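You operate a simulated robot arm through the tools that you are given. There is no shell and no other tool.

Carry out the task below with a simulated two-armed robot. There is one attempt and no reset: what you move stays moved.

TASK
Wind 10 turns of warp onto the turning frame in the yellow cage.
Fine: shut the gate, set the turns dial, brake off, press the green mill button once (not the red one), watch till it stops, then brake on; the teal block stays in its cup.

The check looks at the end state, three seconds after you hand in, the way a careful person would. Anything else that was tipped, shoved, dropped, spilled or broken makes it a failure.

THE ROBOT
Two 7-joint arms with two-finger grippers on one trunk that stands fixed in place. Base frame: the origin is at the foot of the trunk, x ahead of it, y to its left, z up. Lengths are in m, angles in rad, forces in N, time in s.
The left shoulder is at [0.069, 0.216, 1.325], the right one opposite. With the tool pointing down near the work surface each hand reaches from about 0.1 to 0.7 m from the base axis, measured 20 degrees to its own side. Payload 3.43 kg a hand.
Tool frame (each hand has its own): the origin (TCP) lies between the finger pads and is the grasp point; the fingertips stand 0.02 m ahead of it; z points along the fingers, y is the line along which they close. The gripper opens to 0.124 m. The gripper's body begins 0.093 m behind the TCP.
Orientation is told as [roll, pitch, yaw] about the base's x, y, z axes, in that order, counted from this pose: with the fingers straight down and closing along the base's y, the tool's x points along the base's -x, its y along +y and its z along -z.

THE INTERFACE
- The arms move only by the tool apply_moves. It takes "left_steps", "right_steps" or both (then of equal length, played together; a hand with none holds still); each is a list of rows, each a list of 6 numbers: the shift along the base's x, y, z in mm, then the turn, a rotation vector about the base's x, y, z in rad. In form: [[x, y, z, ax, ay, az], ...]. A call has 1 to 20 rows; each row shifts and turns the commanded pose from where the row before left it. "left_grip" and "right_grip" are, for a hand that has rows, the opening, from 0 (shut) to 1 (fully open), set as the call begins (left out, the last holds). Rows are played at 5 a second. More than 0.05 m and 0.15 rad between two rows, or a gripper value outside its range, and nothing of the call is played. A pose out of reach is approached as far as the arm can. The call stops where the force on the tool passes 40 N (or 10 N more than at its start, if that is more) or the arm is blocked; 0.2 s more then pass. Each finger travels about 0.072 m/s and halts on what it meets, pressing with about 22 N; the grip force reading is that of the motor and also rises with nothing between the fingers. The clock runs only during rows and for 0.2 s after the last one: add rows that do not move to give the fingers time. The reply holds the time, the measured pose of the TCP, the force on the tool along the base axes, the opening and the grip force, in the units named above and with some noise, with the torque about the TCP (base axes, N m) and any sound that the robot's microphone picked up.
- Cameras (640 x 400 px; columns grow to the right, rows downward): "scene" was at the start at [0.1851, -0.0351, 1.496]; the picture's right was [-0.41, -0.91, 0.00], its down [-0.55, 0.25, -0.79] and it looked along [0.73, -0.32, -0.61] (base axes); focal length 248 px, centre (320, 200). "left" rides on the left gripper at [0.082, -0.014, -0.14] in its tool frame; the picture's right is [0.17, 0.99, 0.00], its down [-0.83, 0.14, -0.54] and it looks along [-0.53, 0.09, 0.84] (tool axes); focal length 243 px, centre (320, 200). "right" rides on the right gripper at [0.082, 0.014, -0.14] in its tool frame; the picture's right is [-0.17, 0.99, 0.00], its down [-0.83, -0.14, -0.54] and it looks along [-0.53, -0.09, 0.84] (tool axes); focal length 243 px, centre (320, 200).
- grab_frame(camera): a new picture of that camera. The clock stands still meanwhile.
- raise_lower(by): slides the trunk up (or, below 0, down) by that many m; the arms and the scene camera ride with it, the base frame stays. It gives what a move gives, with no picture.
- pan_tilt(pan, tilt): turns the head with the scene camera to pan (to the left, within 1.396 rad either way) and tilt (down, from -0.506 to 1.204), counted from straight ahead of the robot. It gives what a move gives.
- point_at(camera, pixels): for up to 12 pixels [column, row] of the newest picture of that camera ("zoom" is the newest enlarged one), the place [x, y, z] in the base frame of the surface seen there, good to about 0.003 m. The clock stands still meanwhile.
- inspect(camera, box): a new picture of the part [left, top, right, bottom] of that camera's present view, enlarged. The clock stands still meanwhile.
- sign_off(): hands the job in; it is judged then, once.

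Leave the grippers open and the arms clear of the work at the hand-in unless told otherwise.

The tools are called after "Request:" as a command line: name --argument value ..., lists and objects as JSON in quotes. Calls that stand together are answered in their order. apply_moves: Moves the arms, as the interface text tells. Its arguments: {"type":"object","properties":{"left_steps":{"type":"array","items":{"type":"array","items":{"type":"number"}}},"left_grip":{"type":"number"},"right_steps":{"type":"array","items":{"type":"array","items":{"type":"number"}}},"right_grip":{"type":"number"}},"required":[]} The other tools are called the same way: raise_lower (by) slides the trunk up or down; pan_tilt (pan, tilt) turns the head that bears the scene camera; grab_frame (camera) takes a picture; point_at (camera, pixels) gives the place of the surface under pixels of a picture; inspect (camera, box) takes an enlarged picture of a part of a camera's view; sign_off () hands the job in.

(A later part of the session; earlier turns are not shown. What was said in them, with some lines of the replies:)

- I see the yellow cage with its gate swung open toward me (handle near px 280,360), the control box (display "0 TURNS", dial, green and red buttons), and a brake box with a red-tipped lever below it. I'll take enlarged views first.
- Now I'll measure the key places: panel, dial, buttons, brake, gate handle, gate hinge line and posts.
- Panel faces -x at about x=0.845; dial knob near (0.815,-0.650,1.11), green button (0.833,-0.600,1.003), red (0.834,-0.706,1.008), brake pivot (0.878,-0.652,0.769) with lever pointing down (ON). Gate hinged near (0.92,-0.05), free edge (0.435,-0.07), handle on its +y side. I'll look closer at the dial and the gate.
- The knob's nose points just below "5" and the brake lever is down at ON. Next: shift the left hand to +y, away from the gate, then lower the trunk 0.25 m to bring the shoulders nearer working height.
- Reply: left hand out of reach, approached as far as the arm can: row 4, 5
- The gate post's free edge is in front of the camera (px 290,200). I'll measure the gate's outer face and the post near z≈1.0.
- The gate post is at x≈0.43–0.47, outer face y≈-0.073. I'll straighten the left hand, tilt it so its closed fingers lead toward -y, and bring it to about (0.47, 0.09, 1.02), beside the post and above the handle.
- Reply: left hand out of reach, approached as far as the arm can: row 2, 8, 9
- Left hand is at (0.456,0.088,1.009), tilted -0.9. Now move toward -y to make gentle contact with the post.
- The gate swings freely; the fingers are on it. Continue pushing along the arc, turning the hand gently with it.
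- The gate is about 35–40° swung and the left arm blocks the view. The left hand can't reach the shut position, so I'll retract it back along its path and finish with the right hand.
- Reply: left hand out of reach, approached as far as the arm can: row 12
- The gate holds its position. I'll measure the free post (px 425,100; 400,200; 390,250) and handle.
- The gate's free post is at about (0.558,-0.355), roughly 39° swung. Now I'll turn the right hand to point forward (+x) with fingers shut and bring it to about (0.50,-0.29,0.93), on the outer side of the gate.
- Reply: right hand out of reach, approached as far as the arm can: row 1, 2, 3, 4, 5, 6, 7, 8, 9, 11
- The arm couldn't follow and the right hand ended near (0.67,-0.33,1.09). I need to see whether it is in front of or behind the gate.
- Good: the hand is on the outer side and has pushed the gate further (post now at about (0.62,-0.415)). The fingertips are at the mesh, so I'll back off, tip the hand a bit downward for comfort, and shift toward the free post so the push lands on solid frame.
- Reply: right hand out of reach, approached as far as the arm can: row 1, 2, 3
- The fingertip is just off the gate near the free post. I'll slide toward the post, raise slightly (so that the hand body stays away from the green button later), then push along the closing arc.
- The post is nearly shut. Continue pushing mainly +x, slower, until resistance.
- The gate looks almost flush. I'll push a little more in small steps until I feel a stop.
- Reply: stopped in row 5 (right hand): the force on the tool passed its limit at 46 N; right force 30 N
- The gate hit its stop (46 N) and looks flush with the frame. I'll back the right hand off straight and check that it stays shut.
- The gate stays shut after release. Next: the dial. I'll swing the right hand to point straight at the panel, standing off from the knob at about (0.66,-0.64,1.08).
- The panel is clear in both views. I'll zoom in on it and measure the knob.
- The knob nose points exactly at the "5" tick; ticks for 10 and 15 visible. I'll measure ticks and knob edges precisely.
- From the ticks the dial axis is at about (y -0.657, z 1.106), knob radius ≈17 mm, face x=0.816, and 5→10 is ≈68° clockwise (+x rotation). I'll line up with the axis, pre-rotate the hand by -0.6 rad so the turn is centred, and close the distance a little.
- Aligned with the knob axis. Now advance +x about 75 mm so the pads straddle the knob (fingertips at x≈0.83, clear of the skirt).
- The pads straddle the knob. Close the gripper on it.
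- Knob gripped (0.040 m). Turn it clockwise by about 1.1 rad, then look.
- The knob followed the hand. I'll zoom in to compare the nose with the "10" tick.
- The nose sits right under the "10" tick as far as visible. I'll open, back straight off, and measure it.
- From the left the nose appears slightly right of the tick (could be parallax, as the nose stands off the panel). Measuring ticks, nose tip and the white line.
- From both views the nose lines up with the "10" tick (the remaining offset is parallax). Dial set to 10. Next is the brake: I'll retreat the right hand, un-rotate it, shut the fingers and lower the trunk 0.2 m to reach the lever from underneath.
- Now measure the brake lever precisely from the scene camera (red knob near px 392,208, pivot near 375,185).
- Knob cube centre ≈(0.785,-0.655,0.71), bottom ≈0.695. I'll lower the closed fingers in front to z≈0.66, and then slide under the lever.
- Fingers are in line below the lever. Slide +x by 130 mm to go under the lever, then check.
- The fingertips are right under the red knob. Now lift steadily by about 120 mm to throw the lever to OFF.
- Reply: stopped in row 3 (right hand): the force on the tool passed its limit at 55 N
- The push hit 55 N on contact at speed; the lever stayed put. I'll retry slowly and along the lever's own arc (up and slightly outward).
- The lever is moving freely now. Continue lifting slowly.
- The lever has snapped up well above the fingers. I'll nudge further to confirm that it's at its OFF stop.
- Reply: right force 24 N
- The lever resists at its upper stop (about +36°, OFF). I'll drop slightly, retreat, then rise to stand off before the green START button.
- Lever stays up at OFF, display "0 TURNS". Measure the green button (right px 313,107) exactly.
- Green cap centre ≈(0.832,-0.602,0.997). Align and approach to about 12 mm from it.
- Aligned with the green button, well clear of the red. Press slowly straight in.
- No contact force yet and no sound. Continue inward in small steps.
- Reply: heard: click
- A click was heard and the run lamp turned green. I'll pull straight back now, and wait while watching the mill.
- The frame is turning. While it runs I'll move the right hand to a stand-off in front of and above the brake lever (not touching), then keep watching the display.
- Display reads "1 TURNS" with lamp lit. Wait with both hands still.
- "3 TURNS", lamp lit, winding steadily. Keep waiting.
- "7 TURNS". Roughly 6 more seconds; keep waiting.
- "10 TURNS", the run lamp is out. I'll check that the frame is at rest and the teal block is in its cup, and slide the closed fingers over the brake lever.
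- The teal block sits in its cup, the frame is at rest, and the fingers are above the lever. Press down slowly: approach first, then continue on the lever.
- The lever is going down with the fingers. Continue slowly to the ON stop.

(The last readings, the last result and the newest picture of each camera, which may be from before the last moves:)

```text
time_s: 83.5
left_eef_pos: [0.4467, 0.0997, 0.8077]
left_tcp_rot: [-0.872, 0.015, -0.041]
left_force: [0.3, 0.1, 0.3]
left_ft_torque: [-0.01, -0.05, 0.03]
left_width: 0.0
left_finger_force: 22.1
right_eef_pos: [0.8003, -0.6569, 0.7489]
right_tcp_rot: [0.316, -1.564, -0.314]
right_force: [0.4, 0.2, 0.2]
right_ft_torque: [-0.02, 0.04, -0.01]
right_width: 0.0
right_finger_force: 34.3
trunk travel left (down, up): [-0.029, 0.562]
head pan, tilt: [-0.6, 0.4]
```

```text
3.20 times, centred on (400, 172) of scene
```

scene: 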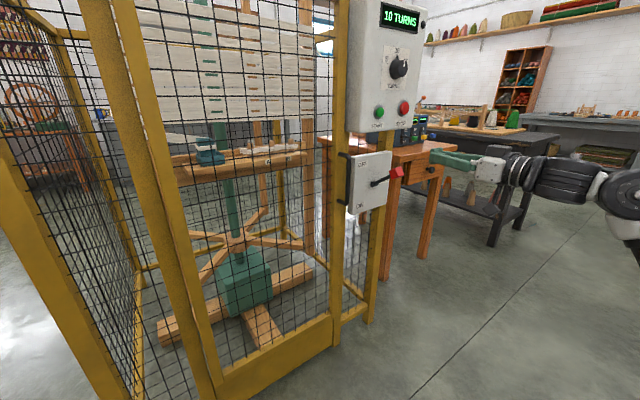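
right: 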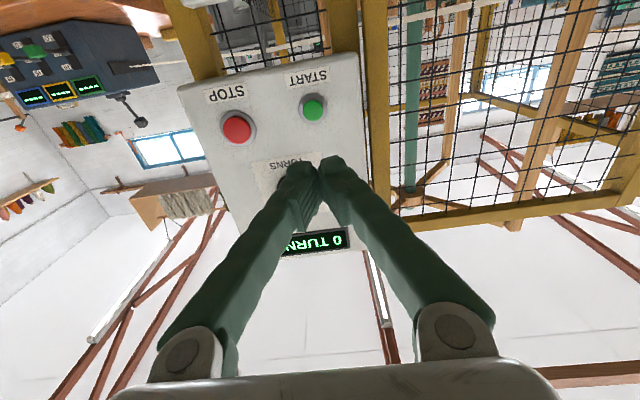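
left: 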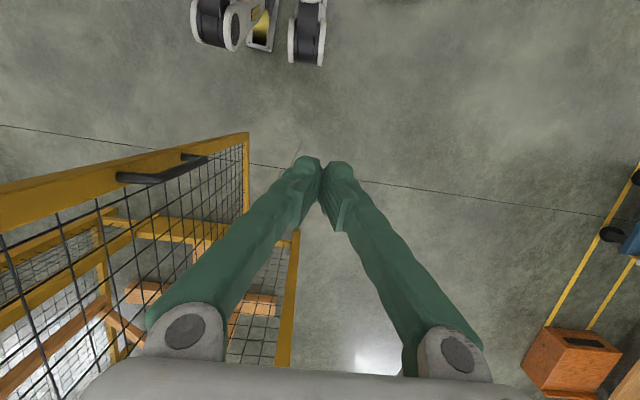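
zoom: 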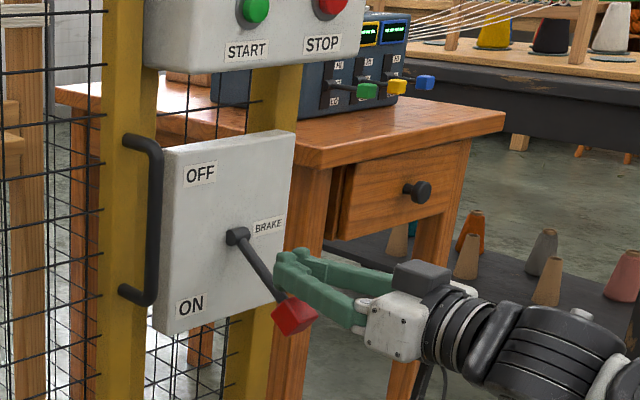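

The lever is down. A few more millimetres to confirm it's at its ON stop.

Request:
apply_moves --right_steps '[[0, 0, -3, 0, 0, 0], [0, 0, -3, 0, 0, 0], [0, 0, -3, 0, 0, 0], [0, 0, -3, 0, 0, 0]]'

Request:
inspect --camera "scene" --box '[330, 140, 420, 225]'

Request:
point_at --camera "zoom" --pixels '[[400, 325], [318, 206], [350, 250], [380, 320], [420, 330]]'

```text
time_s: 84.5
left_eef_pos: [0.4465, 0.1003, 0.8076]
left_tcp_rot: [-0.87, 0.016, -0.042]
left_force: [-0.3, -0.3, 0.7]
left_ft_torque: [0.01, 0.04, -0.01]
left_width: 0.0
left_finger_force: 22.1
right_eef_pos: [0.7998, -0.6563, 0.7366]
right_tcp_rot: [0.419, -1.563, -0.414]
right_force: [-1.0, 0.0, 0.3]
right_ft_torque: [-0.01, 0.0, 0.0]
right_width: 0.0
right_finger_force: 34.4
trunk travel left (down, up): [-0.029, 0.562]
head pan, tilt: [-0.6, 0.4]
```

```text
4.71 times, centred on (375, 182) of scene
```

zoom: 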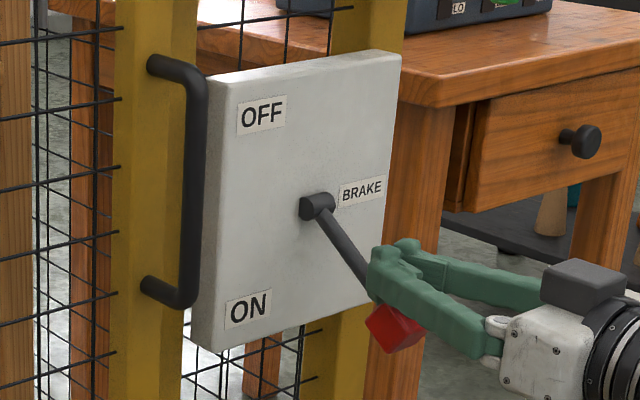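

```text
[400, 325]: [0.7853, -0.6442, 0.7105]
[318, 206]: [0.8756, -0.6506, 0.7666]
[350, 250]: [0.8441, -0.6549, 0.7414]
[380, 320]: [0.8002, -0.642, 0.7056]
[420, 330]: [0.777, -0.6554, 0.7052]
```

The lever is exactly at its original ON position. Now lift slightly, retreat the right hand backwards, and open both grippers.

Request:
apply_moves --right_steps '[[0, 0, 8, 0, 0, 0], [0, 0, 12, 0, 0, 0], [-25, 0, 10, 0, 0, 0], [-40, 0, 10, 0, 0, 0], [-40, 0, 0, 0, 0, 0], [-40, 0, 0, 0, 0, 0], [-30, 0, 0, 0, 0, 0]]'

Request:
apply_moves --right_steps '[[-20, -10, 0, 0, 0.12, 0], [-20, -10, 0, 0, 0.12, 0], [-20, -10, 0, 0, 0.12, 0], [-20, 0, 0, 0, 0.12, 0], [-20, 0, 0, 0, 0.12, 0], [0, 0, 0, 0, 0, 0]]' --right_grip 1 --left_steps '[[-10, 0, 0, 0, 0, 0], [-10, 0, 0, 0, 0, 0], [-10, 0, 0, 0, 0, 0], [0, 0, 0, 0, 0, 0], [0, 0, 0, 0, 0, 0], [0, 0, 0, 0, 0, 0]]' --left_grip 1

Request:
grab_frame --camera "scene"

Request:
inspect --camera "scene" --box '[320, 0, 440, 220]'

```text
time_s: 86.1
left_eef_pos: [0.4465, 0.1012, 0.808]
left_tcp_rot: [-0.87, 0.015, -0.043]
left_force: [-1.1, -0.1, -0.4]
left_ft_torque: [0.02, 0.0, 0.01]
left_width: 0.0
left_finger_force: 21.6
right_eef_pos: [0.6242, -0.6571, 0.7773]
right_tcp_rot: [0.287, -1.563, -0.283]
right_force: [-0.4, -0.1, 0.5]
right_ft_torque: [0.01, -0.01, 0.0]
right_width: 0.0001
right_finger_force: 34.3
trunk travel left (down, up): [-0.029, 0.562]
head pan, tilt: [-0.6, 0.4]
```

```text
time_s: 87.5
left_eef_pos: [0.4452, 0.0997, 0.8067]
left_tcp_rot: [-0.872, 0.018, -0.042]
left_force: [-0.3, 0.0, -0.2]
left_ft_torque: [-0.03, 0.01, -0.04]
left_width: 0.1241
left_finger_force: 0.0
left hand out of reach, approached as far as the arm can: row 1, 2, 3
right_eef_pos: [0.5243, -0.6862, 0.7754]
right_tcp_rot: [0.008, -0.961, -0.005]
right_force: [-0.1, -0.2, -0.1]
right_ft_torque: [-0.02, 0.0, -0.01]
right_width: 0.1238
right_finger_force: 0.1
trunk travel left (down, up): [-0.029, 0.562]
head pan, tilt: [-0.6, 0.4]
```

```text
taken
```

scene: 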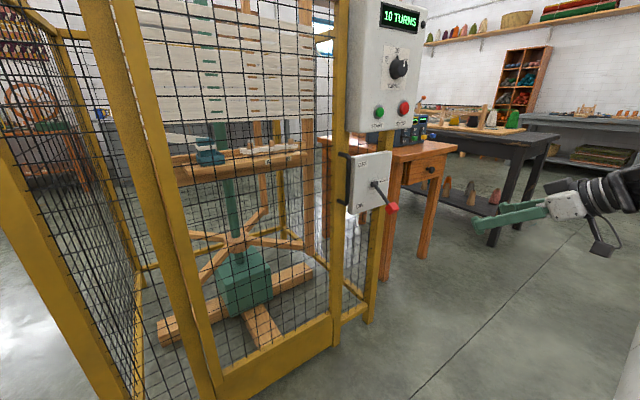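

```text
1.82 times, centred on (380, 110) of scene
```

zoom: 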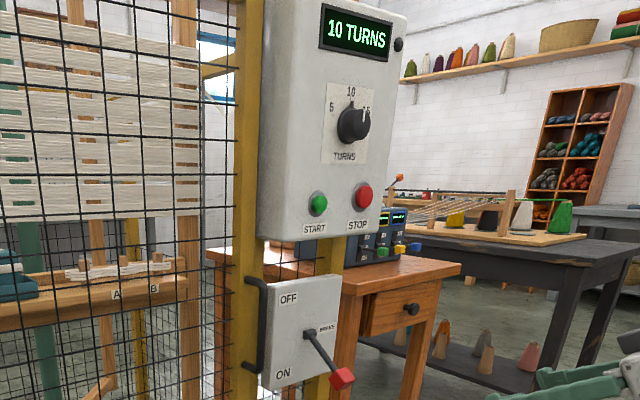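

All looks right: "10 TURNS", lamp out, brake ON, arms clear and grippers open. A last measurement to make sure the gate is flush at both edges.

Request:
point_at --camera "scene" --pixels '[[340, 120], [336, 260], [190, 250], [165, 150], [347, 180], [215, 155], [240, 385], [325, 335]]'

Request:
inspect --camera "scene" --box '[100, 0, 400, 400]'

```text
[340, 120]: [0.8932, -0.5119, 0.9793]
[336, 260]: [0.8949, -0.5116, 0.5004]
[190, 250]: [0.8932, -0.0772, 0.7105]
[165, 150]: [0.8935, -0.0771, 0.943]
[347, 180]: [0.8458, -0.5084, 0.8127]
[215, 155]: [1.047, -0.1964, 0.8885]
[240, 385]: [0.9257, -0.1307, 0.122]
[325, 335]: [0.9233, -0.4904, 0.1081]
```

```text
1.00 times, centred on (250, 200) of scene (not enlarged: the box is as wide or as high as the picture)
```

zoom: 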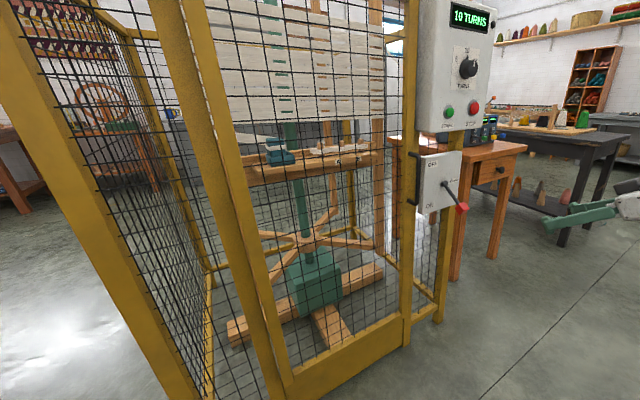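

The gate is parallel to the front frame at both edges (x≈0.893–0.895), so it is shut. The frame has 10 turns and is stopped, the brake is on, the teal block is in its cup, and the grippers are open and clear. Handing in.

Request:
sign_off

```text
The job is handed in.
```

The turning frame has 10 turns of warp on it, and I've handed the job in. No check result has come back yet.

- **Gate:** shut. Both edges measure within 2 mm of the same plane along the front frame.
- **Dial:** the pointer lines up with the 10 mark.
- **Start:** I pressed the green button once, heard the click and saw the run lamp light. I did not touch the red button.
- **Winding:** I watched the display count up to "10 TURNS" and the lamp go out, with the frame at rest.
- **Brake:** I moved it to off before the start and back on after the stop. The lever is back in its original ON position.
- **Teal block:** still in its cup.

The lever took one false start. The first upward push on it hit 55 N and stopped without moving it. I repeated it more slowly and it moved freely.

I saw nothing else disturbed. Both grippers are open and the arms are clear of the cage.
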